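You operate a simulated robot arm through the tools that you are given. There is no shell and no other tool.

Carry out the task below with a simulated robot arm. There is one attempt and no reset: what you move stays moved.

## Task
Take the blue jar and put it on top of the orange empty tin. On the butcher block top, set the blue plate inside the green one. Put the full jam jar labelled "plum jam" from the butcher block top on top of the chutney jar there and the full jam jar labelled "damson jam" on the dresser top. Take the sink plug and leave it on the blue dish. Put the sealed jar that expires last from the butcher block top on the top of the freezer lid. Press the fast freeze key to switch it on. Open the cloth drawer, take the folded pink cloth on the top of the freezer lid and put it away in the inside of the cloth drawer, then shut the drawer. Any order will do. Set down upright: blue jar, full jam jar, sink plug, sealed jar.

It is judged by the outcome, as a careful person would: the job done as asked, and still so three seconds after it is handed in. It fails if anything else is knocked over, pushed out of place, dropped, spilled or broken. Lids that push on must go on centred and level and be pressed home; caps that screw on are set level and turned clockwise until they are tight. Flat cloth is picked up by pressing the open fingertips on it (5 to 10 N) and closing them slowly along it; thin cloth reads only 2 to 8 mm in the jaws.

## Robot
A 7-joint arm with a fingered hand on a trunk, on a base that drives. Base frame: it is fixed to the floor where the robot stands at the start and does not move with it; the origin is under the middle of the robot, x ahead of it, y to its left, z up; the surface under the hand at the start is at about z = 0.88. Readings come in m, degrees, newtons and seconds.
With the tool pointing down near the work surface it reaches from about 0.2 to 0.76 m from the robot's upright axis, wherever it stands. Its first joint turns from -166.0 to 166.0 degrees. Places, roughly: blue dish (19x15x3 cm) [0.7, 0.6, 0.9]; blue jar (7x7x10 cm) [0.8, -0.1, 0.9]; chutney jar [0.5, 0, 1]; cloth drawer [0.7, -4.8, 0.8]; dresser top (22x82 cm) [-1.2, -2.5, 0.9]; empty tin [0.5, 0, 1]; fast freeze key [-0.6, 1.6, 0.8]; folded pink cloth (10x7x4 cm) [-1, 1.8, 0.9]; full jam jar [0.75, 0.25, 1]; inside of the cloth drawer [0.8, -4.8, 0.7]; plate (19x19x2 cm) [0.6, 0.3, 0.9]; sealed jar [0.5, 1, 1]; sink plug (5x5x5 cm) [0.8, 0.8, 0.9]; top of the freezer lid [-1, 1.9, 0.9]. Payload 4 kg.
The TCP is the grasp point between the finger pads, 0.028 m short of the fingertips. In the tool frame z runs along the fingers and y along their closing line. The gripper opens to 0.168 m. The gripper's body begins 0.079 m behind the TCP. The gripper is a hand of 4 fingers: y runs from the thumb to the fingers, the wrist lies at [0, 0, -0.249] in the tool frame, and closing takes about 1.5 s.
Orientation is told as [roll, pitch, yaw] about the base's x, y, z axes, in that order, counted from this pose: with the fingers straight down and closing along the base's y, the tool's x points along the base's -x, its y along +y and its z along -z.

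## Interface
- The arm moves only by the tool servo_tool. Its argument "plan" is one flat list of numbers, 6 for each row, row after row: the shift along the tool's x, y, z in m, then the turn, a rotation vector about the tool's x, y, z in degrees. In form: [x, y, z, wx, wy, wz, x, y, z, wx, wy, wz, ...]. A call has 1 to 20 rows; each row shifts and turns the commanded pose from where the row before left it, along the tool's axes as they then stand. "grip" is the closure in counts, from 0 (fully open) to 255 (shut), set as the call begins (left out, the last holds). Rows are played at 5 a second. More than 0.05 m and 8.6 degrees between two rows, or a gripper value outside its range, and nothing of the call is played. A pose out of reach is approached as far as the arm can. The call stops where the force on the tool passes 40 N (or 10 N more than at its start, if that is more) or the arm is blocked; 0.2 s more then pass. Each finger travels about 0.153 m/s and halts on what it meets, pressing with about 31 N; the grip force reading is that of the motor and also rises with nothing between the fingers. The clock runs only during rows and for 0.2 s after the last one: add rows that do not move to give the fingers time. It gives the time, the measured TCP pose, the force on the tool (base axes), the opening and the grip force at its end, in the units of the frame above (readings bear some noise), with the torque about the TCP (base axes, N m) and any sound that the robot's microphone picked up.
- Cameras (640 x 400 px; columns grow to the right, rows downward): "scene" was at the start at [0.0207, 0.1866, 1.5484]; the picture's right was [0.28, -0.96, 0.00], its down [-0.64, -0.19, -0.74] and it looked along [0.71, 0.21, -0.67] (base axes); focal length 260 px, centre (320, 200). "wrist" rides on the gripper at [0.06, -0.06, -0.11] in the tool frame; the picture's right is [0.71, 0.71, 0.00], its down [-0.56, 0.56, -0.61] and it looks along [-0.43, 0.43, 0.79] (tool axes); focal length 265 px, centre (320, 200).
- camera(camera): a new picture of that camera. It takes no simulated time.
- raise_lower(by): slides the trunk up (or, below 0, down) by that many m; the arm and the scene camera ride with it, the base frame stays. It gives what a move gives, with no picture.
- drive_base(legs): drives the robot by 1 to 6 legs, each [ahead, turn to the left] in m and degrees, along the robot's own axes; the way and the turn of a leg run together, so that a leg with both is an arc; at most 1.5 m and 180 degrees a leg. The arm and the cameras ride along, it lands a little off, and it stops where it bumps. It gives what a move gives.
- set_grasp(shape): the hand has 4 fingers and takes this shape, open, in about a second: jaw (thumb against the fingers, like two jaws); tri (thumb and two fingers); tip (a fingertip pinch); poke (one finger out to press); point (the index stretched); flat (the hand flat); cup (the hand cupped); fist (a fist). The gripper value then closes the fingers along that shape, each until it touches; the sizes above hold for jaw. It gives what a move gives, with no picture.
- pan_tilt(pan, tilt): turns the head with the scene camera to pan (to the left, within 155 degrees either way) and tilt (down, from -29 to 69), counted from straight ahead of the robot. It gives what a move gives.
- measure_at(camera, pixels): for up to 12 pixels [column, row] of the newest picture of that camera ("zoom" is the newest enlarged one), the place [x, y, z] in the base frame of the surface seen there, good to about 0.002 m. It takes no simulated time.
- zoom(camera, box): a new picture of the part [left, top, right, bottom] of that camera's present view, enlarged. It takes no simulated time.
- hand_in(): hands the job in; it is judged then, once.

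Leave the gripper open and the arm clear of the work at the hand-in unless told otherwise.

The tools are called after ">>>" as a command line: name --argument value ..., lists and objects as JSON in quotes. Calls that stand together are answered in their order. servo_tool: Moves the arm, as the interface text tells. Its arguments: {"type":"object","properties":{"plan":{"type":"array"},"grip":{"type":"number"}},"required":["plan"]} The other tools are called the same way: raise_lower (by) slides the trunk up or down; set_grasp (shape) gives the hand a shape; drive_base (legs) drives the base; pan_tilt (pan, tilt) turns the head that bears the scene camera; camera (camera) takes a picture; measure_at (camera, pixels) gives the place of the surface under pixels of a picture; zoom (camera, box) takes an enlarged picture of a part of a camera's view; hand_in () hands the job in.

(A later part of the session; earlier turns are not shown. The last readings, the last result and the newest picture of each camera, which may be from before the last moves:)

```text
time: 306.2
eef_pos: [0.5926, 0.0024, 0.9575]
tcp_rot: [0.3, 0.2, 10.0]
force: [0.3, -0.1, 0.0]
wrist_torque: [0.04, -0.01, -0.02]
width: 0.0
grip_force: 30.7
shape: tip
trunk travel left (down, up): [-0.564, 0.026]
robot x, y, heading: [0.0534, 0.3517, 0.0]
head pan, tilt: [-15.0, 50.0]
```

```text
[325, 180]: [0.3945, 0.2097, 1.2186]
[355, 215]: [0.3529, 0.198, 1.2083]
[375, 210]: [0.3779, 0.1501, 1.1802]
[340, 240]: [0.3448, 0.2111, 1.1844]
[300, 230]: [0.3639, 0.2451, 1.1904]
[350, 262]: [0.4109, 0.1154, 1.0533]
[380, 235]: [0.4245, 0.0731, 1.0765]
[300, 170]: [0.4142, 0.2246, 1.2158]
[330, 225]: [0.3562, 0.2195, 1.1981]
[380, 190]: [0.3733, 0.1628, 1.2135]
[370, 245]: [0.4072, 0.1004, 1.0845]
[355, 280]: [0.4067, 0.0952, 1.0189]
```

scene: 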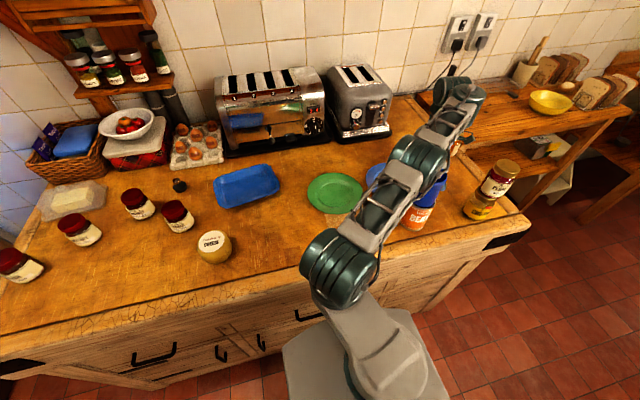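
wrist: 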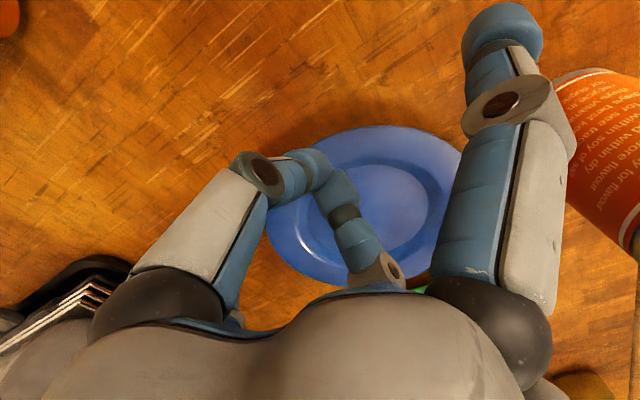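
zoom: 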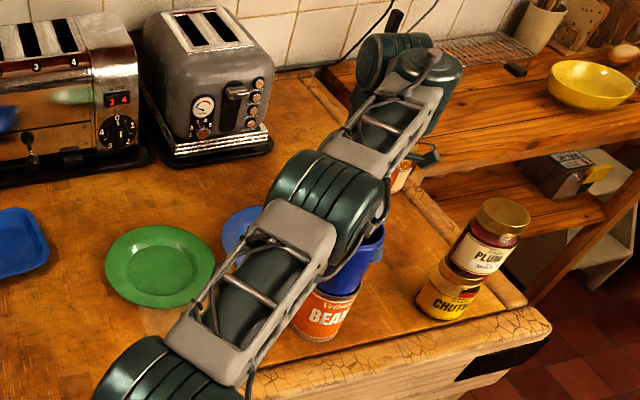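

The elbow would come too near the blue jar if I went lower in this posture. I'll raise and tuck the arm to reset the posture, then come back as in the earlier (good) approach.

>>> servo_tool --plan '[0, 0, -0.04, 0, 0, 0, 0, 0, -0.04, 0, 0, 0, 0, 0, -0.04, 0, 0, 0, 0, 0, -0.04, 0, 0, 0, 0, 0, -0.04, 0, 0, 0, 0, 0, -0.03, 0, 0, 0, 0.0, 0.045, 0, 0, 0, 0, 0, 0.045, 0, 0, 0, 0, 0.02, 0.04, 0, 0, 0, 0, 0.03, 0.035, 0, 0, 0, 5, 0.03, 0.035, 0, 0, 0, 5, 0.03, 0.035, 0, 0, 0, 0, 0, 0, 0, 0, 0, 0]'

>>> camera --camera "scene"

```text
time: 309.0
eef_pos: [0.4487, 0.2292, 1.1768]
tcp_rot: [0.1, 0.2, -0.1]
force: [0.0, 0.1, 0.2]
wrist_torque: [-0.02, 0.0, 0.01]
width: 0.0001
grip_force: 31.0
shape: tip
out of reach, approached as far as the arm can: row 6
trunk travel left (down, up): [-0.564, 0.026]
robot x, y, heading: [0.0506, 0.3486, 0.5]
head pan, tilt: [-15.0, 50.0]
```

```text
taken
```

scene: 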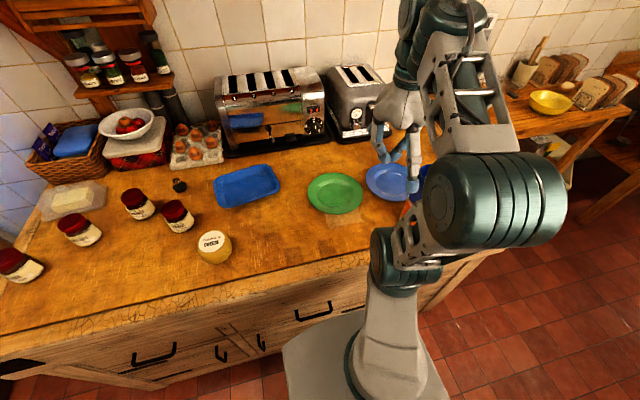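

Posture is elbow-up/right again. Go back over the trailing flange with yaw 10°, vertical, and check posture.

>>> servo_tool --plan '[0, 0, 0, 0, 0, -5, 0, 0, 0, 0, 0, -5, -0.0182, -0.0407, 0, 0, 0, 0, -0.0182, -0.0407, 0, 0, 0, 0, -0.0182, -0.0407, 0, 0, 0, 0, -0.0182, -0.0407, 0, 0, 0, 0, -0.0182, -0.0407, 0, 0, 0, 0, -0.0182, -0.0407, 0, 0, 0, 0, 0, 0, 0.04, 0, 0, 0, 0, 0, 0.04, 0, 0, 0, 0, 0, 0.04, 0, 0, 0, 0, 0, 0.04, 0, 0, 0, 0, 0, 0.04, 0, 0, 0, 0, 0, 0.03, 0, 0, 0, 0, 0, 0, 0, 0, 0]'

>>> camera --camera "scene"

>>> camera --camera "wrist"

```text
time: 312.2
eef_pos: [0.591, 0.0116, 0.947]
tcp_rot: [0.2, 0.3, 10.0]
force: [0.2, 0.5, 0.4]
wrist_torque: [0.03, -0.01, -0.01]
width: 0.0
grip_force: 31.0
shape: tip
out of reach, approached as far as the arm can: row 8
trunk travel left (down, up): [-0.564, 0.026]
robot x, y, heading: [0.0455, 0.3517, 0.1]
head pan, tilt: [-15.0, 50.0]
```

```text
taken
```

scene: 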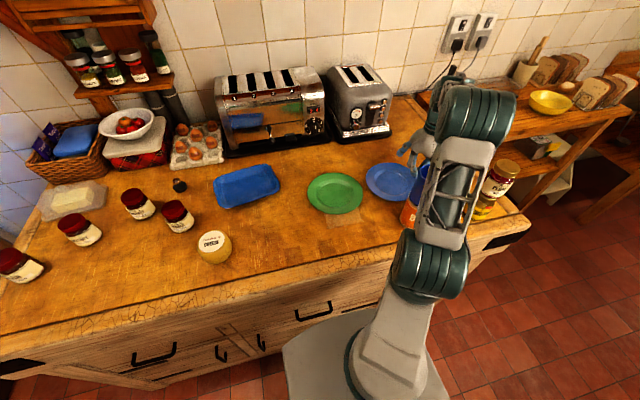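

```text
taken
```

wrist: 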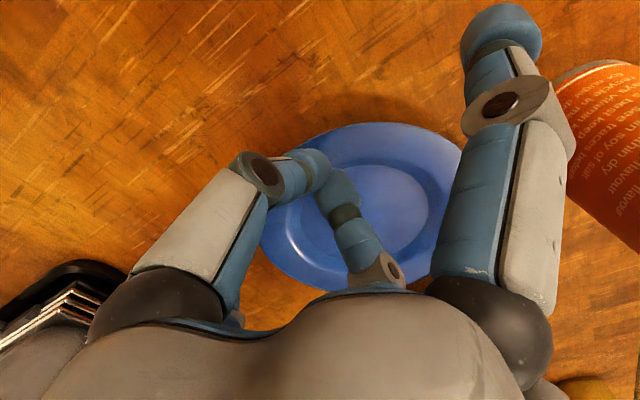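

Good posture. Fine-position and press down again.

>>> servo_tool --plan '[-0.0065, -0.0062, 0.01, 0, 0, 0, 0, 0, 0.008, 0, 0, 0, 0, 0, 0.006, 0, 0, 0, 0, 0, 0, 0, 0, 0]'

>>> servo_tool --plan '[0, 0, 0.003, 0, 0, 0, 0, 0, 0, 0, 0, 0]'

>>> zoom --camera "scene" --box '[290, 140, 450, 250]'

```text
time: 313.2
eef_pos: [0.5987, 0.0061, 0.9211]
tcp_rot: [0.2, 0.2, 10.0]
force: [0.4, -0.8, 4.2]
wrist_torque: [-0.02, 0.0, 0.01]
width: 0.0
grip_force: 30.9
shape: tip
trunk travel left (down, up): [-0.564, 0.026]
robot x, y, heading: [0.0484, 0.3483, 0.0]
head pan, tilt: [-15.0, 50.0]
```

```text
time: 313.8
eef_pos: [0.5984, 0.0052, 0.9194]
tcp_rot: [0.1, 0.2, 10.0]
force: [0.4, -1.3, 5.4]
wrist_torque: [0.03, 0.03, 0.0]
width: 0.0002
grip_force: 30.8
shape: tip
trunk travel left (down, up): [-0.564, 0.026]
robot x, y, heading: [0.0511, 0.3475, -0.0]
head pan, tilt: [-15.0, 50.0]
```

```text
3.64 times, centred on (370, 195) of scene
```

zoom: 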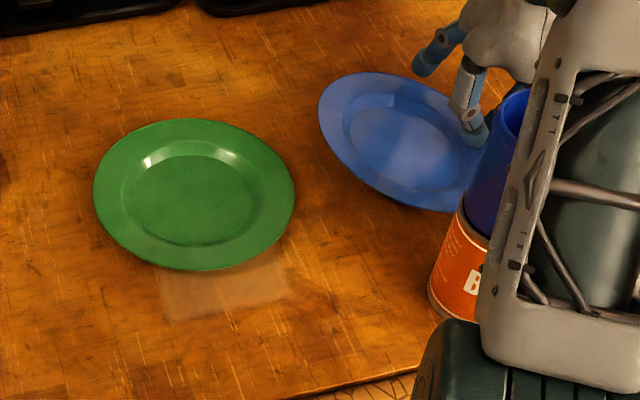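

Tilted well, side fingers clear. Press a bit more and drag +y in small steps.

>>> servo_tool --plan '[0, 0, 0.002, 0, 0, 0, -0.0009, 0.0049, 0, 0, 0, 0, -0.0009, 0.0049, 0, 0, 0, 0, 0, 0, 0, 0, 0, 0]'

>>> zoom --camera "scene" --box '[290, 140, 450, 250]'

>>> measure_at --camera "zoom" --pixels '[[320, 110], [325, 140], [345, 170], [400, 145]]'

```text
time: 314.8
eef_pos: [0.5977, 0.0156, 0.9179]
tcp_rot: [0.2, 0.3, 9.9]
force: [0.3, -2.3, 8.7]
wrist_torque: [-0.03, 0.02, 0.02]
width: 0.0002
grip_force: 31.3
shape: tip
trunk travel left (down, up): [-0.564, 0.026]
robot x, y, heading: [0.0513, 0.3495, 0.0]
head pan, tilt: [-15.0, 50.0]
```

```text
3.64 times, centred on (370, 195) of scene
```

zoom: 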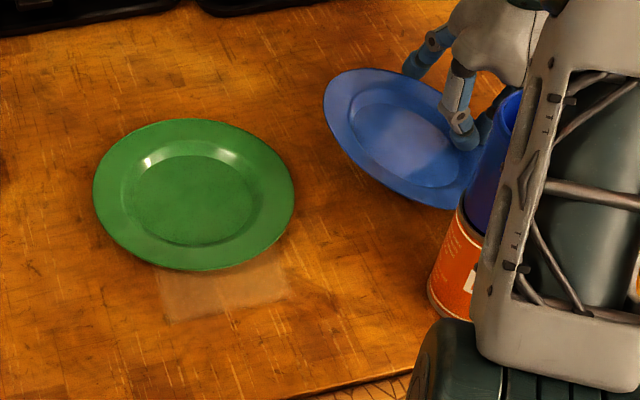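

```text
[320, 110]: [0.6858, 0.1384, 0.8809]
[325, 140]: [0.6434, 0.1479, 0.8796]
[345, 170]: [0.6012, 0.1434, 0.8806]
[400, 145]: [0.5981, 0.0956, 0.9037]
```

Friction still isn't enough. Better plan: use two fingers at once – the thumb pressing the trailing flange (to tip the plate up) while the opposite finger, inside the well, pushes the leading wall. For side-finger clearance I'll first slide the plate ~7 cm to the far side (x≈0.67). Raise and reposition in the well.

>>> servo_tool --plan '[0, 0, -0.015, 0, 0, 0, 0, 0, -0.03, 0, 0, 0, 0, 0, 0, 0, 0, 0]'

>>> camera --camera "wrist"

>>> zoom --camera "scene" --box '[290, 140, 450, 250]'

>>> measure_at --camera "zoom" --pixels '[[308, 140], [385, 86], [395, 218], [460, 112], [335, 100], [340, 195], [400, 145]]'

```text
time: 315.6
eef_pos: [0.5974, 0.016, 0.9619]
tcp_rot: [0.2, 0.3, 10.0]
force: [0.0, -0.2, -0.4]
wrist_torque: [-0.01, 0.04, -0.03]
width: 0.0
grip_force: 31.0
shape: tip
trunk travel left (down, up): [-0.564, 0.026]
robot x, y, heading: [0.0469, 0.3501, -0.1]
head pan, tilt: [-15.0, 50.0]
```

```text
taken
```

wrist: 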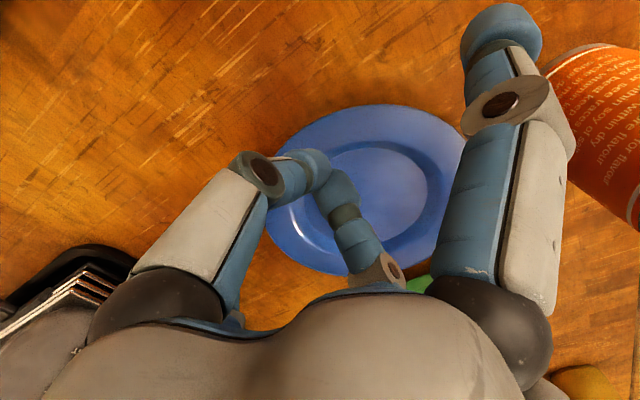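

```text
3.64 times, centred on (370, 195) of scene
```

zoom: 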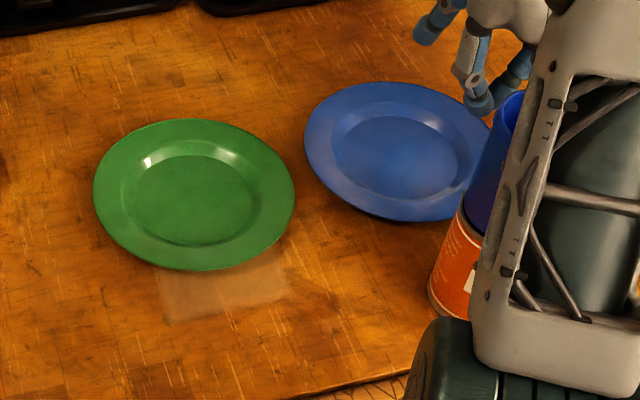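

```text
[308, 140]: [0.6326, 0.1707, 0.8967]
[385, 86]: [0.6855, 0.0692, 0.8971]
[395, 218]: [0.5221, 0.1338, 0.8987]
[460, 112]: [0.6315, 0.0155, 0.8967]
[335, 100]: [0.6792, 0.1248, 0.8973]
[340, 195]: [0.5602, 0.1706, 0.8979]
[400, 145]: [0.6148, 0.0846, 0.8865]
```

>>> servo_tool --plan '[-0.0203, 0.0355, 0, 0, 0, 0, -0.0203, 0.0355, 0, 0, 0, 0, 0, 0, 0.03, 0, 0, 0, 0, 0, 0.011, 0, 0, 0, 0, 0, 0, 0, 0, 0]'

>>> camera --camera "wrist"

```text
time: 316.8
eef_pos: [0.6253, 0.0911, 0.9227]
tcp_rot: [0.2, 0.2, 10.1]
force: [0.4, 1.0, -0.7]
wrist_torque: [0.01, 0.02, 0.02]
width: 0.0002
grip_force: 31.4
shape: tip
trunk travel left (down, up): [-0.564, 0.026]
robot x, y, heading: [0.0519, 0.3495, 0.2]
head pan, tilt: [-15.0, 50.0]
```

```text
taken
```

wrist: 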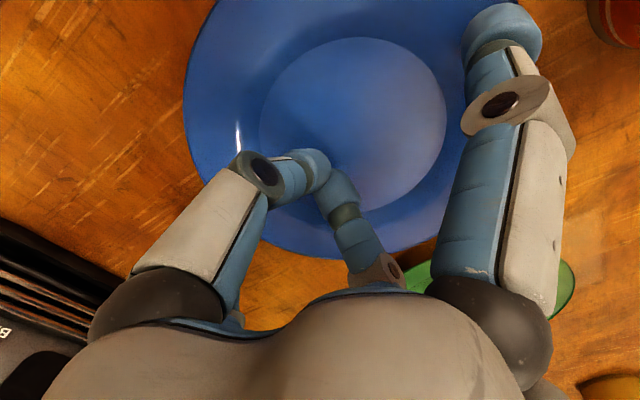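

Fingertips are in the well. Push the plate toward +x (with slight +y) about 10 cm of travel.

>>> servo_tool --plan '[0, 0, 0.003, 0, 0, 0, -0.0104, -0.0006, 0, 0, 0, 0, -0.0104, -0.0006, 0, 0, 0, 0, -0.0104, -0.0006, 0, 0, 0, 0, -0.0104, -0.0006, 0, 0, 0, 0, -0.0104, -0.0006, 0, 0, 0, 0, -0.0104, -0.0006, 0, 0, 0, 0, -0.0104, -0.0006, 0, 0, 0, 0, -0.0104, -0.0006, 0, 0, 0, 0, -0.0104, -0.0006, 0, 0, 0, 0, 0, 0, 0, 0, 0, 0]'

>>> camera --camera "wrist"

>>> camera --camera "scene"

```text
time: 319.2
eef_pos: [0.7187, 0.1031, 0.9201]
tcp_rot: [0.1, 0.1, 10.0]
force: [-3.2, -0.1, 12.1]
wrist_torque: [0.06, 0.08, 0.02]
width: 0.0001
grip_force: 31.3
shape: tip
trunk travel left (down, up): [-0.564, 0.026]
robot x, y, heading: [0.0472, 0.3484, -0.0]
head pan, tilt: [-15.0, 50.0]
```

```text
taken
```

wrist: 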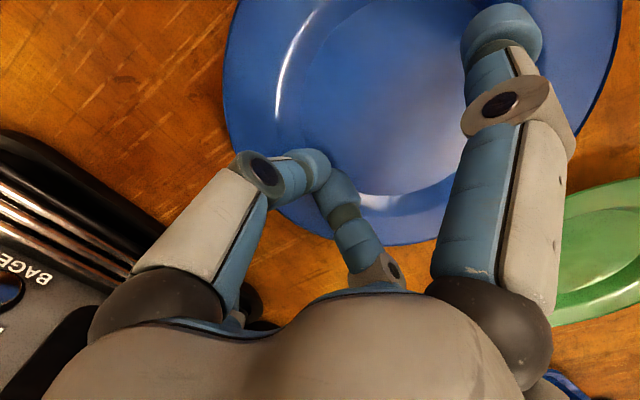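

```text
taken
```

scene: 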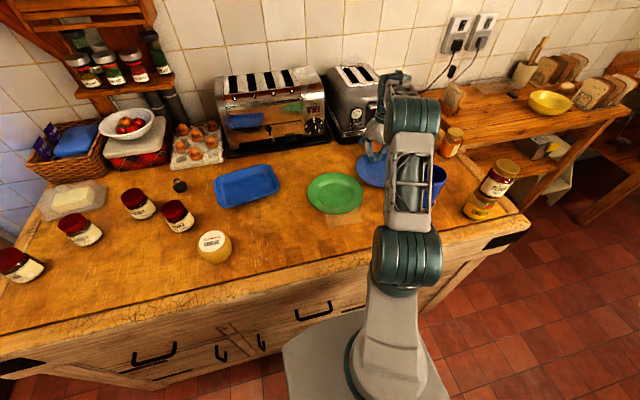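

>>> servo_tool --plan '[0, 0, -0.015, 0, 0, 0, 0, 0, -0.03, 0, 0, 0, 0, 0, 0, 0, 0, 0]'

>>> zoom --camera "scene" --box '[290, 130, 450, 240]'

>>> measure_at --camera "scene" --pixels '[[400, 150], [415, 175], [405, 115], [425, 130], [395, 200], [400, 215], [430, 180], [440, 190]]'

```text
time: 320.0
eef_pos: [0.7209, 0.1038, 0.964]
tcp_rot: [0.2, 0.3, 10.0]
force: [0.0, 0.3, 0.2]
wrist_torque: [-0.01, 0.0, -0.01]
width: 0.0
grip_force: 31.1
shape: tip
trunk travel left (down, up): [-0.564, 0.026]
robot x, y, heading: [0.0465, 0.3492, -0.0]
head pan, tilt: [-15.0, 50.0]
```

```text
3.64 times, centred on (370, 185) of scene
```

zoom: 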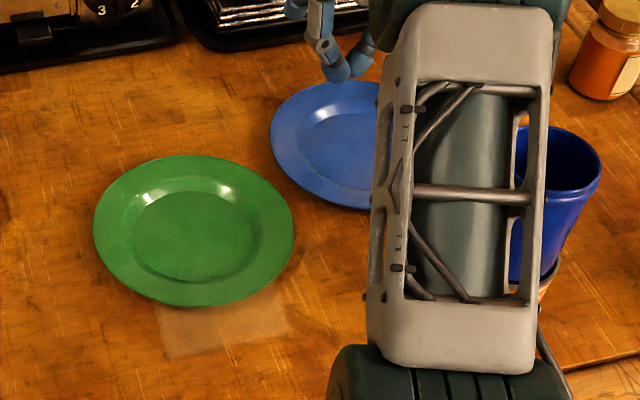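

```text
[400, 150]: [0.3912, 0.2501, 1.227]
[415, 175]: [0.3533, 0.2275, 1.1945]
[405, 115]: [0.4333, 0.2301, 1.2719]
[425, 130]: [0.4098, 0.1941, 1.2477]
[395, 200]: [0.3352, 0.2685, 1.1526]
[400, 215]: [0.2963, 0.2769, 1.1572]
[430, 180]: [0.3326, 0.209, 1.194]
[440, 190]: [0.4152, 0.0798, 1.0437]
```

>>> measure_at --camera "zoom" --pixels '[[273, 135], [325, 86], [340, 203], [295, 180], [290, 105], [365, 85], [315, 195], [345, 140]]'

>>> camera --camera "wrist"

```text
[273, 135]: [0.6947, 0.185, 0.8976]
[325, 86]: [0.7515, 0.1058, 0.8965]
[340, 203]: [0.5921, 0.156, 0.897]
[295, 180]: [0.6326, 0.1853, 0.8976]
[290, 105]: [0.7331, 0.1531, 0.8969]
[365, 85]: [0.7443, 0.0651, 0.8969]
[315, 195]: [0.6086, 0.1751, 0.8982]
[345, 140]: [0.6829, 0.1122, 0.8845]
```

```text
taken
```

wrist: 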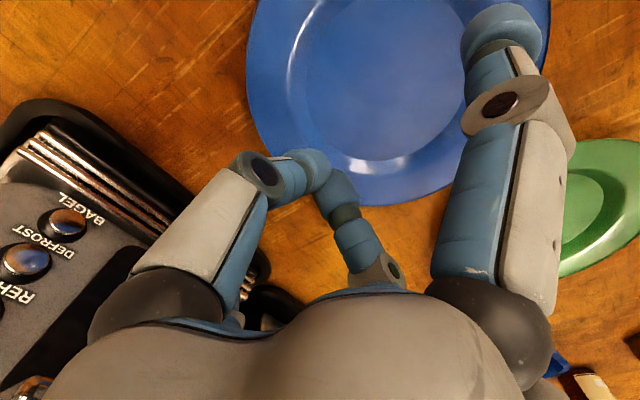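

Blue centre ≈ (0.664, 0.1015); direction to green is yaw ≈18°. I'll set width ~11.8 cm, yaw 18°, tilt 9° (thumb lower) over the plate.

>>> servo_tool --plan '[0, 0, -0.005, 0, 0, -8.2, 0.0274, -0.0024, 0, 0, 0, 0, 0.0274, -0.0024, 0, 0, 0, 0, 0, 0, 0, -4.5, 0, 0, 0, 0, 0, -4.5, 0, 0, 0, 0, 0, 0, 0, 0]' --grip 75

>>> camera --camera "wrist"

>>> camera --camera "scene"

```text
time: 321.4
eef_pos: [0.6702, 0.0825, 0.9684]
tcp_rot: [8.6, 0.1, 18.1]
force: [-0.3, 0.2, 0.5]
wrist_torque: [0.02, -0.03, -0.03]
width: 0.1188
grip_force: 0.0
shape: tip
trunk travel left (down, up): [-0.564, 0.026]
robot x, y, heading: [0.0514, 0.3441, 0.2]
head pan, tilt: [-15.0, 50.0]
```

```text
taken
```

wrist: 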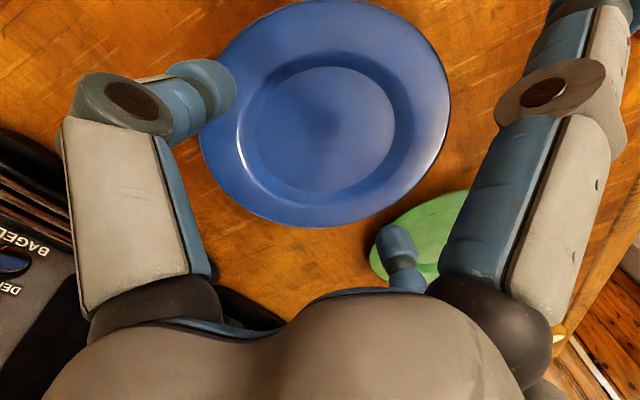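

```text
taken
```

scene: 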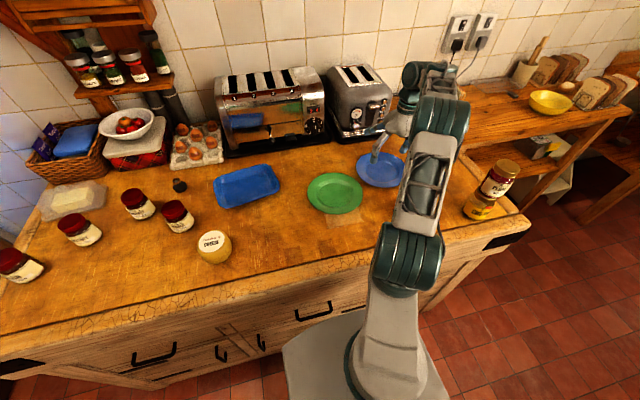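

I'll measure where the two fingertips actually are relative to the plate.

>>> measure_at --camera "wrist" --pixels '[[398, 240], [385, 240], [400, 255], [228, 95], [215, 85], [220, 105], [320, 120], [262, 205], [445, 100], [205, 140]]'

>>> zoom --camera "scene" --box '[340, 120, 440, 210]'

```text
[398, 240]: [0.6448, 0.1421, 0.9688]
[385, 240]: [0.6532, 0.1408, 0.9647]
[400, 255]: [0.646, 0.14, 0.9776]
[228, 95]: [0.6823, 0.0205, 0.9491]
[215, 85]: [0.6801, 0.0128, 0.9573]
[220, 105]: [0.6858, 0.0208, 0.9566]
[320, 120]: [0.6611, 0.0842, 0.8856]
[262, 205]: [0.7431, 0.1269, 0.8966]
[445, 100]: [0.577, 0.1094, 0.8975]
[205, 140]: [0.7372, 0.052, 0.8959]
```

```text
4.44 times, centred on (390, 165) of scene
```

zoom: 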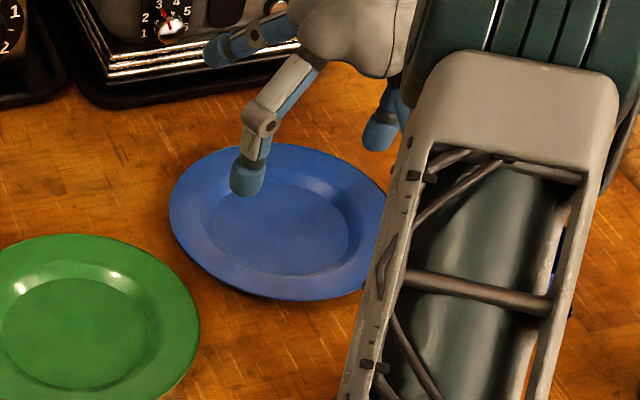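

Fingertip placement is right: finger over the well near the leading wall, thumb over the trailing flange. Lower gently until the thumb touches and tips the plate.

>>> servo_tool --plan '[0, -0.0023, 0.0148, 0, 0, 0, 0, -0.0023, 0.0148, 0, 0, 0, 0, 0, 0, 0, 0, 0]'

>>> servo_tool --plan '[0, -0.0006, 0.004, 0, 0, 0, 0, 0, 0, 0, 0, 0]'

>>> servo_tool --plan '[0, -0.0005, 0.003, 0, 0, 0, 0, 0, 0, 0, 0, 0]'

>>> zoom --camera "scene" --box '[300, 110, 440, 220]'

```text
time: 322.2
eef_pos: [0.6699, 0.0815, 0.9381]
tcp_rot: [9.2, 0.2, 18.2]
force: [0.2, -0.1, 0.6]
wrist_torque: [-0.03, 0.01, 0.02]
width: 0.1187
grip_force: 0.0
shape: tip
trunk travel left (down, up): [-0.564, 0.026]
robot x, y, heading: [0.0487, 0.3502, 0.2]
head pan, tilt: [-15.0, 50.0]
```

```text
time: 322.8
eef_pos: [0.6693, 0.0827, 0.9345]
tcp_rot: [9.2, 0.2, 18.1]
force: [-0.7, -0.4, 3.5]
wrist_torque: [-0.22, -0.09, 0.08]
width: 0.1183
grip_force: 0.0
shape: tip
trunk travel left (down, up): [-0.564, 0.026]
robot x, y, heading: [0.0508, 0.3462, 0.2]
head pan, tilt: [-15.0, 50.0]
```

```text
time: 323.4
eef_pos: [0.6698, 0.0825, 0.9299]
tcp_rot: [9.2, 0.3, 18.2]
force: [0.5, -0.4, 3.4]
wrist_torque: [-0.29, -0.07, -0.01]
width: 0.1188
grip_force: 0.1
shape: tip
trunk travel left (down, up): [-0.564, 0.026]
robot x, y, heading: [0.0509, 0.3488, 0.1]
head pan, tilt: [-15.0, 50.0]
```

```text
3.64 times, centred on (370, 165) of scene
```

zoom: 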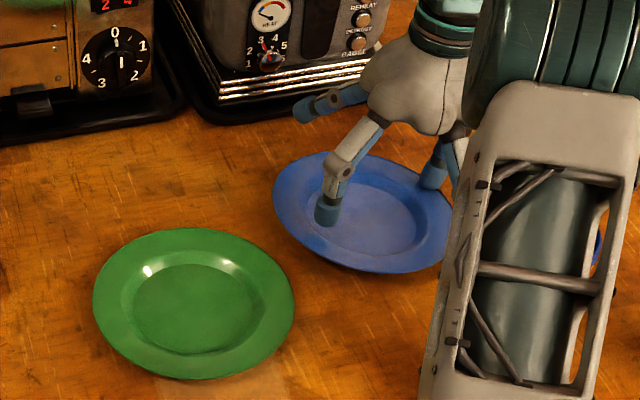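

It works as planned: the plate is tipped by the thumb while the finger sits in the well. Measure the raised edge.

>>> measure_at --camera "zoom" --pixels '[[277, 185], [290, 225], [283, 205], [310, 165], [330, 250], [292, 270], [275, 280], [380, 215]]'

```text
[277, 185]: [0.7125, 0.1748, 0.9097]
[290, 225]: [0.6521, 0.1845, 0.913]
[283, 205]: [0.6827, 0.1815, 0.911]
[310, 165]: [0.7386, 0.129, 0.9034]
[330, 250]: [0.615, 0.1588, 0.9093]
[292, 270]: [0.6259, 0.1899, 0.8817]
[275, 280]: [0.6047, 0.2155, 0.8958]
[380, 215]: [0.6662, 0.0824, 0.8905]
```

>>> servo_tool --plan '[0, -0.0005, 0.003, 0, 0, 0, 0, 0, 0, 0, 0, 0]'

>>> zoom --camera "scene" --box '[300, 110, 440, 220]'

>>> measure_at --camera "zoom" --pixels '[[280, 178], [290, 215], [283, 195], [325, 225], [330, 245]]'

```text
time: 324.0
eef_pos: [0.67, 0.0821, 0.9282]
tcp_rot: [9.2, 0.2, 18.2]
force: [0.4, 0.3, 4.4]
wrist_torque: [-0.29, -0.1, -0.02]
width: 0.1187
grip_force: 0.0
shape: tip
trunk travel left (down, up): [-0.564, 0.026]
robot x, y, heading: [0.05, 0.3481, 0.4]
head pan, tilt: [-15.0, 50.0]
```

```text
3.64 times, centred on (370, 165) of scene
```

zoom: 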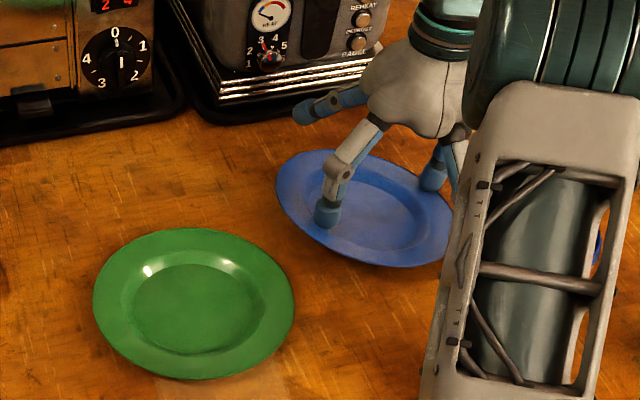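

```text
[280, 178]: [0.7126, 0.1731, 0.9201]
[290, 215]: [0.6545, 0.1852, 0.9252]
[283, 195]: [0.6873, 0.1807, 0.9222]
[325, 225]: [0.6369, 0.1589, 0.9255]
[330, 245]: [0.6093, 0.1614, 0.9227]
```

Tilt is about 10°. Now push along the line to the green plate, 4 cm first.

>>> servo_tool --plan '[0, 0.0079, 0.0013, 0, 0, 0, 0, 0.0079, 0.0013, 0, 0, 0, 0, 0.0079, 0.0013, 0, 0, 0, 0, 0.0079, 0.0013, 0, 0, 0, 0, 0.0079, 0.0013, 0, 0, 0, 0, 0, 0, 0, 0, 0]'

>>> zoom --camera "scene" --box '[300, 110, 440, 220]'

>>> measure_at --camera "zoom" --pixels '[[280, 200], [270, 220], [265, 195], [285, 250], [300, 265], [300, 170]]'

```text
time: 325.4
eef_pos: [0.6563, 0.12, 0.9282]
tcp_rot: [9.2, 0.2, 18.2]
force: [0.4, -1.1, 4.1]
wrist_torque: [-0.33, -0.13, 0.0]
width: 0.1197
grip_force: 0.0
shape: tip
trunk travel left (down, up): [-0.564, 0.026]
robot x, y, heading: [0.049, 0.3474, 0.1]
head pan, tilt: [-15.0, 50.0]
```

```text
3.64 times, centred on (370, 165) of scene
```

zoom: 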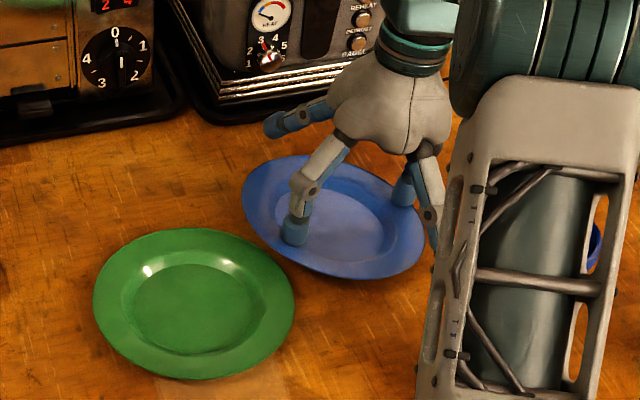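

```text
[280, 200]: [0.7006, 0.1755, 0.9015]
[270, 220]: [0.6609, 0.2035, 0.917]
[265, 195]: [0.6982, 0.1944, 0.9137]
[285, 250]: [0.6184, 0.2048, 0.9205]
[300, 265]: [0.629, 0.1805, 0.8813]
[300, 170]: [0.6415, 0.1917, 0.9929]
```

Excellent – the plate slides along while tipped (raised rim z≈0.92, above the green rim). Continue 5 cm.

>>> servo_tool --plan '[0, 0.0099, 0.0016, 0, 0, 0, 0, 0.0099, 0.0016, 0, 0, 0, 0, 0.0099, 0.0016, 0, 0, 0, 0, 0.0099, 0.0016, 0, 0, 0, 0, 0.0099, 0.0016, 0, 0, 0, 0, 0, 0, 0, 0, 0]'

>>> zoom --camera "scene" --box '[300, 110, 440, 220]'

>>> measure_at --camera "zoom" --pixels '[[210, 225], [235, 250], [260, 275], [225, 200], [150, 300], [190, 235]]'

```text
time: 326.8
eef_pos: [0.6395, 0.1676, 0.9288]
tcp_rot: [9.2, 0.2, 18.2]
force: [1.3, -3.1, 6.2]
wrist_torque: [0.0, -0.05, 0.04]
width: 0.1191
grip_force: 0.1
shape: tip
trunk travel left (down, up): [-0.564, 0.026]
robot x, y, heading: [0.0465, 0.3478, 0.0]
head pan, tilt: [-15.0, 50.0]
```

```text
3.64 times, centred on (370, 165) of scene
```

zoom: 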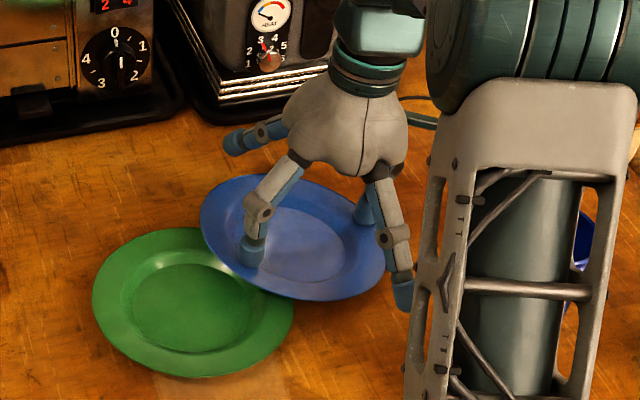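

```text
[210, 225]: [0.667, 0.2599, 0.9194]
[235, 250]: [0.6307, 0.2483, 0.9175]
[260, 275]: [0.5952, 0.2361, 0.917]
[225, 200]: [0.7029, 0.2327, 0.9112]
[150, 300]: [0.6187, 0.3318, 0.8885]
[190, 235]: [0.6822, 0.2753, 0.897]
```

The blue plate now overlaps the green one by several cm. Continue pushing while raising slightly as its base climbs the green rim.

>>> servo_tool --plan '[0, 0.0102, -0.0004, 0, 0, 0, 0, 0.0102, -0.0004, 0, 0, 0, 0, 0, 0, 0, 0, 0]'

>>> zoom --camera "scene" --box '[300, 110, 440, 220]'

>>> measure_at --camera "zoom" --pixels '[[195, 240], [235, 265], [250, 290], [205, 205], [97, 300], [190, 375], [345, 260], [370, 270]]'

```text
time: 327.6
eef_pos: [0.6337, 0.1869, 0.9323]
tcp_rot: [9.2, 0.2, 18.1]
force: [2.5, -1.4, 2.3]
wrist_torque: [0.02, -0.02, -0.02]
width: 0.1196
grip_force: 0.1
shape: tip
trunk travel left (down, up): [-0.564, 0.026]
robot x, y, heading: [0.046, 0.3482, 0.3]
head pan, tilt: [-15.0, 50.0]
```

```text
3.64 times, centred on (370, 165) of scene
```

zoom: 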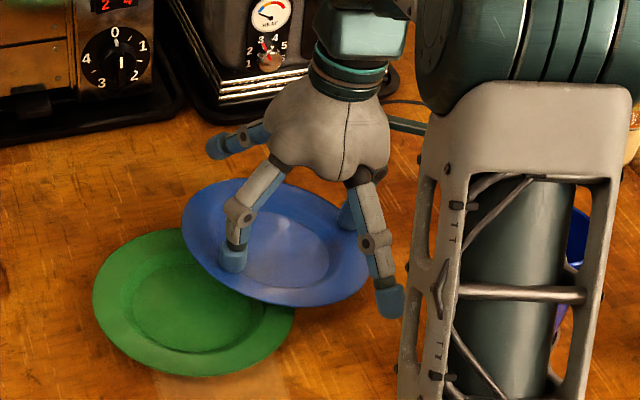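

```text
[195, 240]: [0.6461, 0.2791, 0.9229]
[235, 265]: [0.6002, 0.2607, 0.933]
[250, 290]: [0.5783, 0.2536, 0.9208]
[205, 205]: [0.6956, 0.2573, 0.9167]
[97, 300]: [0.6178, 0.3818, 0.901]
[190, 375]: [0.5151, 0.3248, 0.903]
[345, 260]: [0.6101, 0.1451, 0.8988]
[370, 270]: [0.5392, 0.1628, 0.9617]
```

>>> servo_tool --plan '[0, 0.0104, -0.0014, 0, 0, 0, 0, 0.0104, -0.0014, 0, 0, 0, 0, 0, 0, 0, 0, 0]'

>>> zoom --camera "scene" --box '[300, 110, 440, 220]'

>>> measure_at --camera "zoom" --pixels '[[180, 240], [215, 265], [240, 290], [190, 205], [97, 300], [190, 375], [345, 270], [280, 240]]'

```text
time: 328.4
eef_pos: [0.6282, 0.207, 0.9368]
tcp_rot: [9.2, 0.1, 18.3]
force: [1.0, -1.4, 0.7]
wrist_torque: [-0.04, 0.0, 0.0]
width: 0.1193
grip_force: 0.0
shape: tip
trunk travel left (down, up): [-0.564, 0.026]
robot x, y, heading: [0.0493, 0.3474, -0.0]
head pan, tilt: [-15.0, 50.0]
```

```text
3.64 times, centred on (370, 165) of scene
```

zoom: 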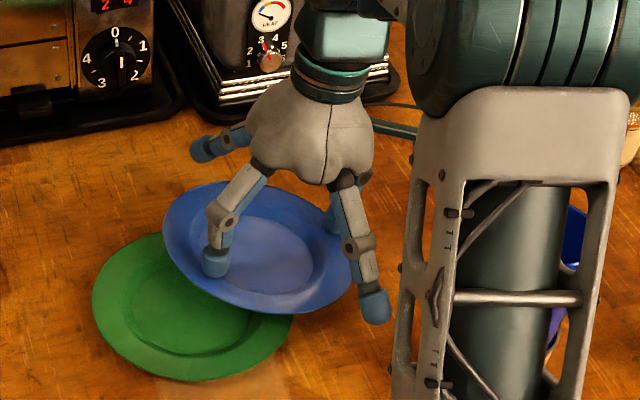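

```text
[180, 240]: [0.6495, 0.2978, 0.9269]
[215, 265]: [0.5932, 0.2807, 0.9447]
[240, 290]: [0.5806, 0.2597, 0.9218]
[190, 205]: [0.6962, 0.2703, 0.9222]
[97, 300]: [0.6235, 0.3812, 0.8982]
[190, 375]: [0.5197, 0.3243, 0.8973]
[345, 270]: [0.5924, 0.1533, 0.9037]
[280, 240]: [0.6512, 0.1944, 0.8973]
```

It keeps climbing in smoothly. Continue 2 cm at constant height.

>>> servo_tool --plan '[0, 0.0099, 0.0016, 0, 0, 0, 0, 0.0099, 0.0016, 0, 0, 0, 0, 0, 0, 0, 0, 0]'

>>> zoom --camera "scene" --box '[300, 110, 440, 220]'

>>> measure_at --camera "zoom" --pixels '[[155, 240], [170, 270], [200, 300], [170, 210], [97, 300], [190, 375], [330, 280], [260, 260]]'

```text
time: 329.2
eef_pos: [0.6227, 0.2251, 0.9386]
tcp_rot: [9.2, 0.2, 18.2]
force: [0.3, -1.6, 2.6]
wrist_torque: [-0.22, -0.08, 0.02]
width: 0.1197
grip_force: 0.1
shape: tip
trunk travel left (down, up): [-0.564, 0.026]
robot x, y, heading: [0.0465, 0.3482, 0.4]
head pan, tilt: [-15.0, 50.0]
```

```text
3.64 times, centred on (370, 165) of scene
```

zoom: 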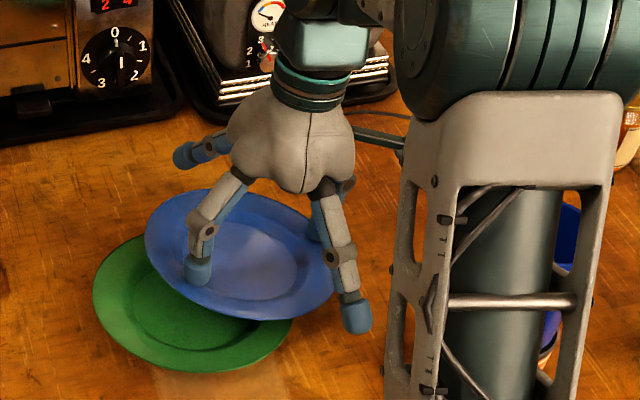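

```text
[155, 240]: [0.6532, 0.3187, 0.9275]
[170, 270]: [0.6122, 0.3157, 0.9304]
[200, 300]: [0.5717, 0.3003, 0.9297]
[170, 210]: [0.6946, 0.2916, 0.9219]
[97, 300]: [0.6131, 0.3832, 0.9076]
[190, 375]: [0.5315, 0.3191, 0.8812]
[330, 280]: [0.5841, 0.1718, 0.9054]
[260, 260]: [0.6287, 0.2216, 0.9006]
```

The green plate is now slightly tipped by the thumb's pressure. I'll reduce the hand tilt so the thumb releases and the finger gently presses the leading side down into the green plate.

>>> servo_tool --plan '[0, 0.003, 0, 4.6, 0, 0, 0, 0.003, 0, 4.6, 0, 0, 0, 0, 0, 0, 0, 0]'

>>> zoom --camera "scene" --box '[300, 110, 440, 220]'

>>> measure_at --camera "zoom" --pixels '[[155, 240], [165, 275], [200, 300], [170, 210], [97, 300], [195, 372], [330, 270], [260, 260]]'

```text
time: 330.0
eef_pos: [0.6208, 0.2303, 0.9391]
tcp_rot: [-0.1, 0.2, 18.1]
force: [-0.5, -0.9, 1.9]
wrist_torque: [-0.14, -0.06, -0.01]
width: 0.1185
grip_force: 0.1
shape: tip
trunk travel left (down, up): [-0.564, 0.026]
robot x, y, heading: [0.0512, 0.3503, -0.1]
head pan, tilt: [-15.0, 50.0]
```

```text
3.64 times, centred on (370, 165) of scene
```

zoom: 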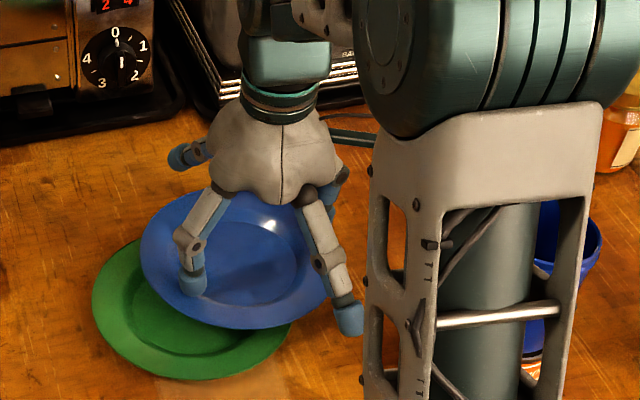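

```text
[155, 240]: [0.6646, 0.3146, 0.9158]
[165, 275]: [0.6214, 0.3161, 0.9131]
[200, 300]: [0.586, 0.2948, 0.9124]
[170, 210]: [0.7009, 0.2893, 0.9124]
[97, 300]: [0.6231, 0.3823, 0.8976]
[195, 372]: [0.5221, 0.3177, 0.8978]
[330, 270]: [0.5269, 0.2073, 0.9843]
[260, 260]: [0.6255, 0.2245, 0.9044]
```

The blue plate now lies nearly level on the green one, centre ≈ (0.640, 0.228) versus green (0.600, 0.2965). I'll lift, close the fingertips and use them in the well to nudge it the rest of the way.

>>> servo_tool --plan '[0, 0, -0.02, 0, 0, 0, 0, 0, -0.035, 0, 0, 0, 0, 0, 0, 0, 0, 0, 0, 0, 0, 0, 0, 0, 0, 0, 0, 0, 0, 0]' --grip 255

>>> camera --camera "wrist"

>>> zoom --camera "scene" --box '[300, 110, 440, 220]'

>>> measure_at --camera "zoom" --pixels '[[147, 250], [175, 300], [215, 325], [175, 205], [97, 300], [195, 372], [330, 270], [240, 260], [270, 320], [310, 300]]'

```text
time: 331.2
eef_pos: [0.6185, 0.23, 0.9924]
tcp_rot: [0.0, 0.3, 18.1]
force: [0.4, -0.4, -0.3]
wrist_torque: [0.0, 0.01, 0.01]
width: 0.0224
grip_force: 31.3
shape: tip
trunk travel left (down, up): [-0.564, 0.026]
robot x, y, heading: [0.0488, 0.3503, 0.2]
head pan, tilt: [-15.0, 50.0]
```

```text
taken
```

wrist: 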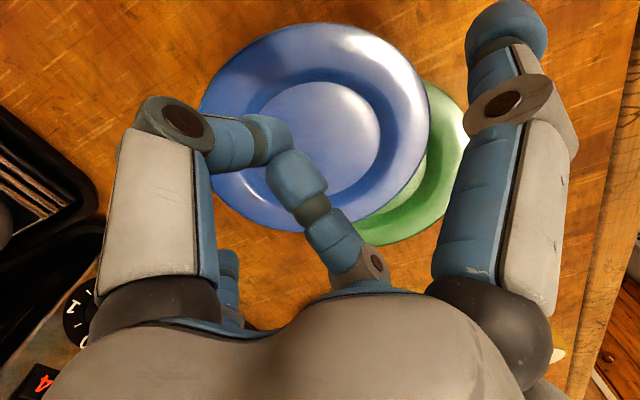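

```text
3.64 times, centred on (370, 165) of scene
```

zoom: 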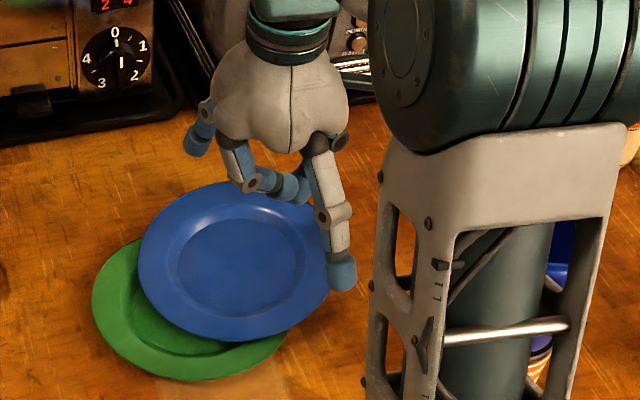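

```text
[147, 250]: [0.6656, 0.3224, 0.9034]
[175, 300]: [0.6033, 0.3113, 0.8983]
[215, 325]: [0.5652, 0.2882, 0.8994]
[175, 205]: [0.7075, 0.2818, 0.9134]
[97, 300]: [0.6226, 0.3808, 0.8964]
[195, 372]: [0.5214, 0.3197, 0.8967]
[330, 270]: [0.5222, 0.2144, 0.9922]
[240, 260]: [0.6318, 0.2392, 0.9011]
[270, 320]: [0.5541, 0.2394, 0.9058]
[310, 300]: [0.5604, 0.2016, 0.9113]
```

The blue plate has tipped into the green one (leading rim z≈0.90, trailing ≈0.912). I'll put the fingertips in its well near the leading wall and nudge toward the green's centre.

>>> servo_tool --plan '[-0.0047, 0.02, 0, 0, 0, 0, -0.0047, 0.02, 0, 0, 0, 0, 0, 0, 0.03, 0, 0, 0, 0, 0, 0.025, 0, 0, 0, 0, 0, 0, 0, 0, 0]'

>>> servo_tool --plan '[0, 0, 0.004, 0, 0, 0, 0, 0, 0, 0, 0, 0]'

>>> servo_tool --plan '[0, 0, 0.004, 0, 0, 0, 0, 0, 0, 0, 0, 0]'

>>> servo_tool --plan '[0, 0, 0.003, 0, 0, 0, 0, 0, 0, 0, 0, 0]'

```text
time: 332.4
eef_pos: [0.6168, 0.2714, 0.938]
tcp_rot: [0.1, 0.2, 18.2]
force: [-0.4, 0.2, -0.7]
wrist_torque: [-0.02, -0.01, 0.04]
width: 0.0228
grip_force: 31.2
shape: tip
trunk travel left (down, up): [-0.564, 0.026]
robot x, y, heading: [0.0474, 0.3485, 0.1]
head pan, tilt: [-15.0, 50.0]
```

```text
time: 333.0
eef_pos: [0.6176, 0.2711, 0.9344]
tcp_rot: [0.0, 0.2, 18.2]
force: [1.3, -0.7, 0.9]
wrist_torque: [0.04, 0.02, -0.02]
width: 0.0228
grip_force: 30.8
shape: tip
trunk travel left (down, up): [-0.564, 0.026]
robot x, y, heading: [0.0502, 0.349, -0.0]
head pan, tilt: [-15.0, 50.0]
```

```text
time: 333.6
eef_pos: [0.6165, 0.2717, 0.9307]
tcp_rot: [0.0, 0.2, 18.2]
force: [0.7, -0.4, 0.8]
wrist_torque: [0.02, -0.04, -0.04]
width: 0.0226
grip_force: 30.8
shape: tip
trunk travel left (down, up): [-0.564, 0.026]
robot x, y, heading: [0.0476, 0.3482, -0.1]
head pan, tilt: [-15.0, 50.0]
```

```text
time: 334.2
eef_pos: [0.6168, 0.2706, 0.9279]
tcp_rot: [0.0, 0.2, 18.2]
force: [-0.6, 0.9, 3.4]
wrist_torque: [-0.05, -0.08, -0.02]
width: 0.0226
grip_force: 30.7
shape: tip
trunk travel left (down, up): [-0.564, 0.026]
robot x, y, heading: [0.0538, 0.348, -0.1]
head pan, tilt: [-15.0, 50.0]
```

Light contact with the plate's floor. Nudge 3 cm toward the green centre.

>>> servo_tool --plan '[0, 0, -0.001, 0, 0, 0, 0.0023, 0.0097, 0, 0, 0, 0, 0.0023, 0.0097, 0, 0, 0, 0, 0.0023, 0.0097, 0, 0, 0, 0, 0, 0, 0, 0, 0, 0]'

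>>> zoom --camera "scene" --box '[300, 110, 440, 220]'

>>> measure_at --camera "zoom" --pixels '[[97, 300], [195, 372], [130, 260], [160, 310], [230, 325], [300, 280], [150, 230], [250, 260]]'

```text
time: 335.4
eef_pos: [0.6019, 0.2957, 0.9288]
tcp_rot: [0.0, 0.3, 18.1]
force: [0.3, 0.6, -0.1]
wrist_torque: [0.02, 0.01, 0.0]
width: 0.0228
grip_force: 30.7
shape: tip
trunk travel left (down, up): [-0.564, 0.026]
robot x, y, heading: [0.0466, 0.3503, 0.2]
head pan, tilt: [-15.0, 50.0]
```

```text
3.64 times, centred on (370, 165) of scene
```

zoom: 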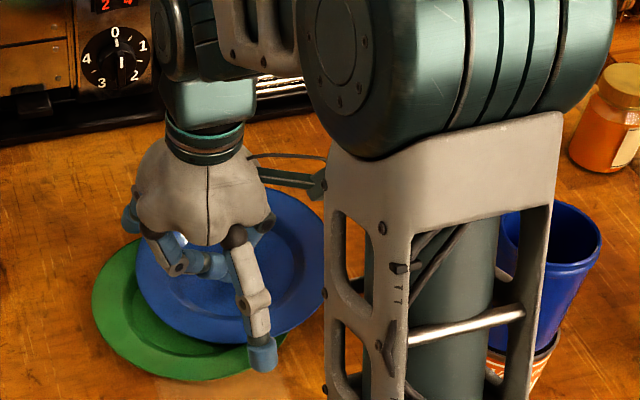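

```text
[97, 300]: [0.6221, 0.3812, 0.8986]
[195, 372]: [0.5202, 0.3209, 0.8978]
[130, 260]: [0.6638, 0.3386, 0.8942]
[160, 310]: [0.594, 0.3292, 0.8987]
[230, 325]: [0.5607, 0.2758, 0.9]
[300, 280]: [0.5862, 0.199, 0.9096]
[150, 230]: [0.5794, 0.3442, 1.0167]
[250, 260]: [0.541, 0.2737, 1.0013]
```

>>> servo_tool --plan '[0, 0, -0.03, 0, 0, 0, 0, 0, -0.04, 0, 0, 0, 0, 0, -0.02, 0, 0, 0, 0, 0, 0, 0, 0, 0]' --grip 150

>>> camera --camera "wrist"

>>> zoom --camera "wrist" --box '[170, 0, 470, 200]'

```text
time: 336.4
eef_pos: [0.6001, 0.2943, 1.0207]
tcp_rot: [0.0, 0.2, 18.2]
force: [-0.7, 0.2, -0.2]
wrist_torque: [-0.03, -0.01, -0.01]
width: 0.0688
grip_force: 0.1
shape: tip
trunk travel left (down, up): [-0.564, 0.026]
robot x, y, heading: [0.0488, 0.3485, 0.3]
head pan, tilt: [-15.0, 50.0]
```

```text
taken
```

wrist: 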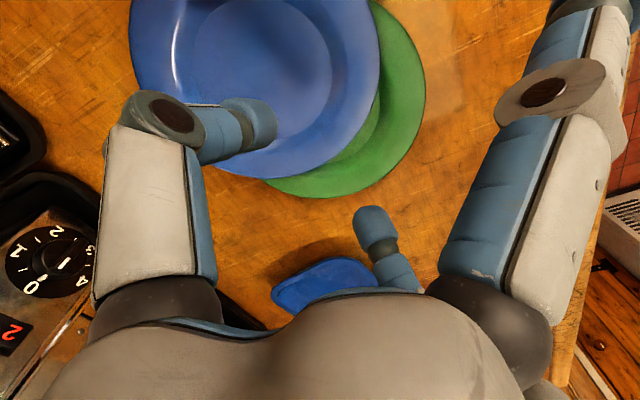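

```text
2.00 times, centred on (320, 100) of wrist
```

zoom: 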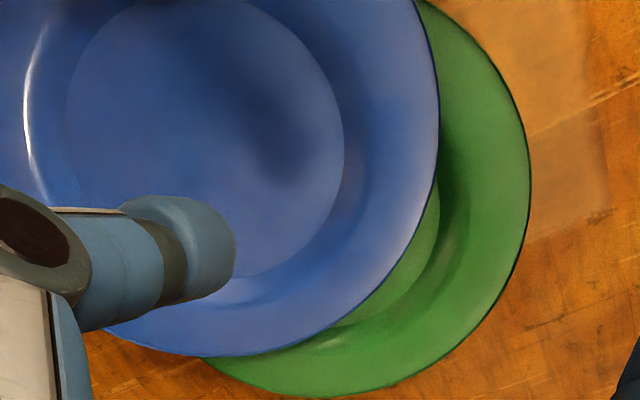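

>>> measure_at --camera "wrist" --pixels '[[378, 40], [372, 85], [347, 135], [300, 170], [245, 174], [134, 50], [140, 90], [424, 80], [420, 120], [395, 167], [350, 193], [300, 195]]'

>>> measure_at --camera "wrist" --pixels '[[270, 60], [330, 60], [220, 60], [300, 100], [240, 20], [385, 110], [320, 130], [355, 60], [260, 150], [410, 60]]'

```text
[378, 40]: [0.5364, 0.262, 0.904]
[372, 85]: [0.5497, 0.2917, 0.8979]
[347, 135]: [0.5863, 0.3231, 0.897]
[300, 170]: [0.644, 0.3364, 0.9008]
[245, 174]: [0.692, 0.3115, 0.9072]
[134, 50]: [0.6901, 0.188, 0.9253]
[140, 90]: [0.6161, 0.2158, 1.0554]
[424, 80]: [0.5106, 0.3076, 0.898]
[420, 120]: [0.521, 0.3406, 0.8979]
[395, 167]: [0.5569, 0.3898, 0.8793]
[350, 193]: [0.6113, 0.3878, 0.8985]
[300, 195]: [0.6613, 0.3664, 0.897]
```

```text
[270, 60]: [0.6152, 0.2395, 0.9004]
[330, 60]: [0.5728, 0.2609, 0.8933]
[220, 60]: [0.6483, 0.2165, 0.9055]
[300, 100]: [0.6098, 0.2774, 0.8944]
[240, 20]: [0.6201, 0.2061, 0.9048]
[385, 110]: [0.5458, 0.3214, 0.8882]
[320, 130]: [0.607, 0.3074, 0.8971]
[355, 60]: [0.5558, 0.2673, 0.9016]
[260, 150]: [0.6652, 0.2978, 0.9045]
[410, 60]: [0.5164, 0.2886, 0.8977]
```

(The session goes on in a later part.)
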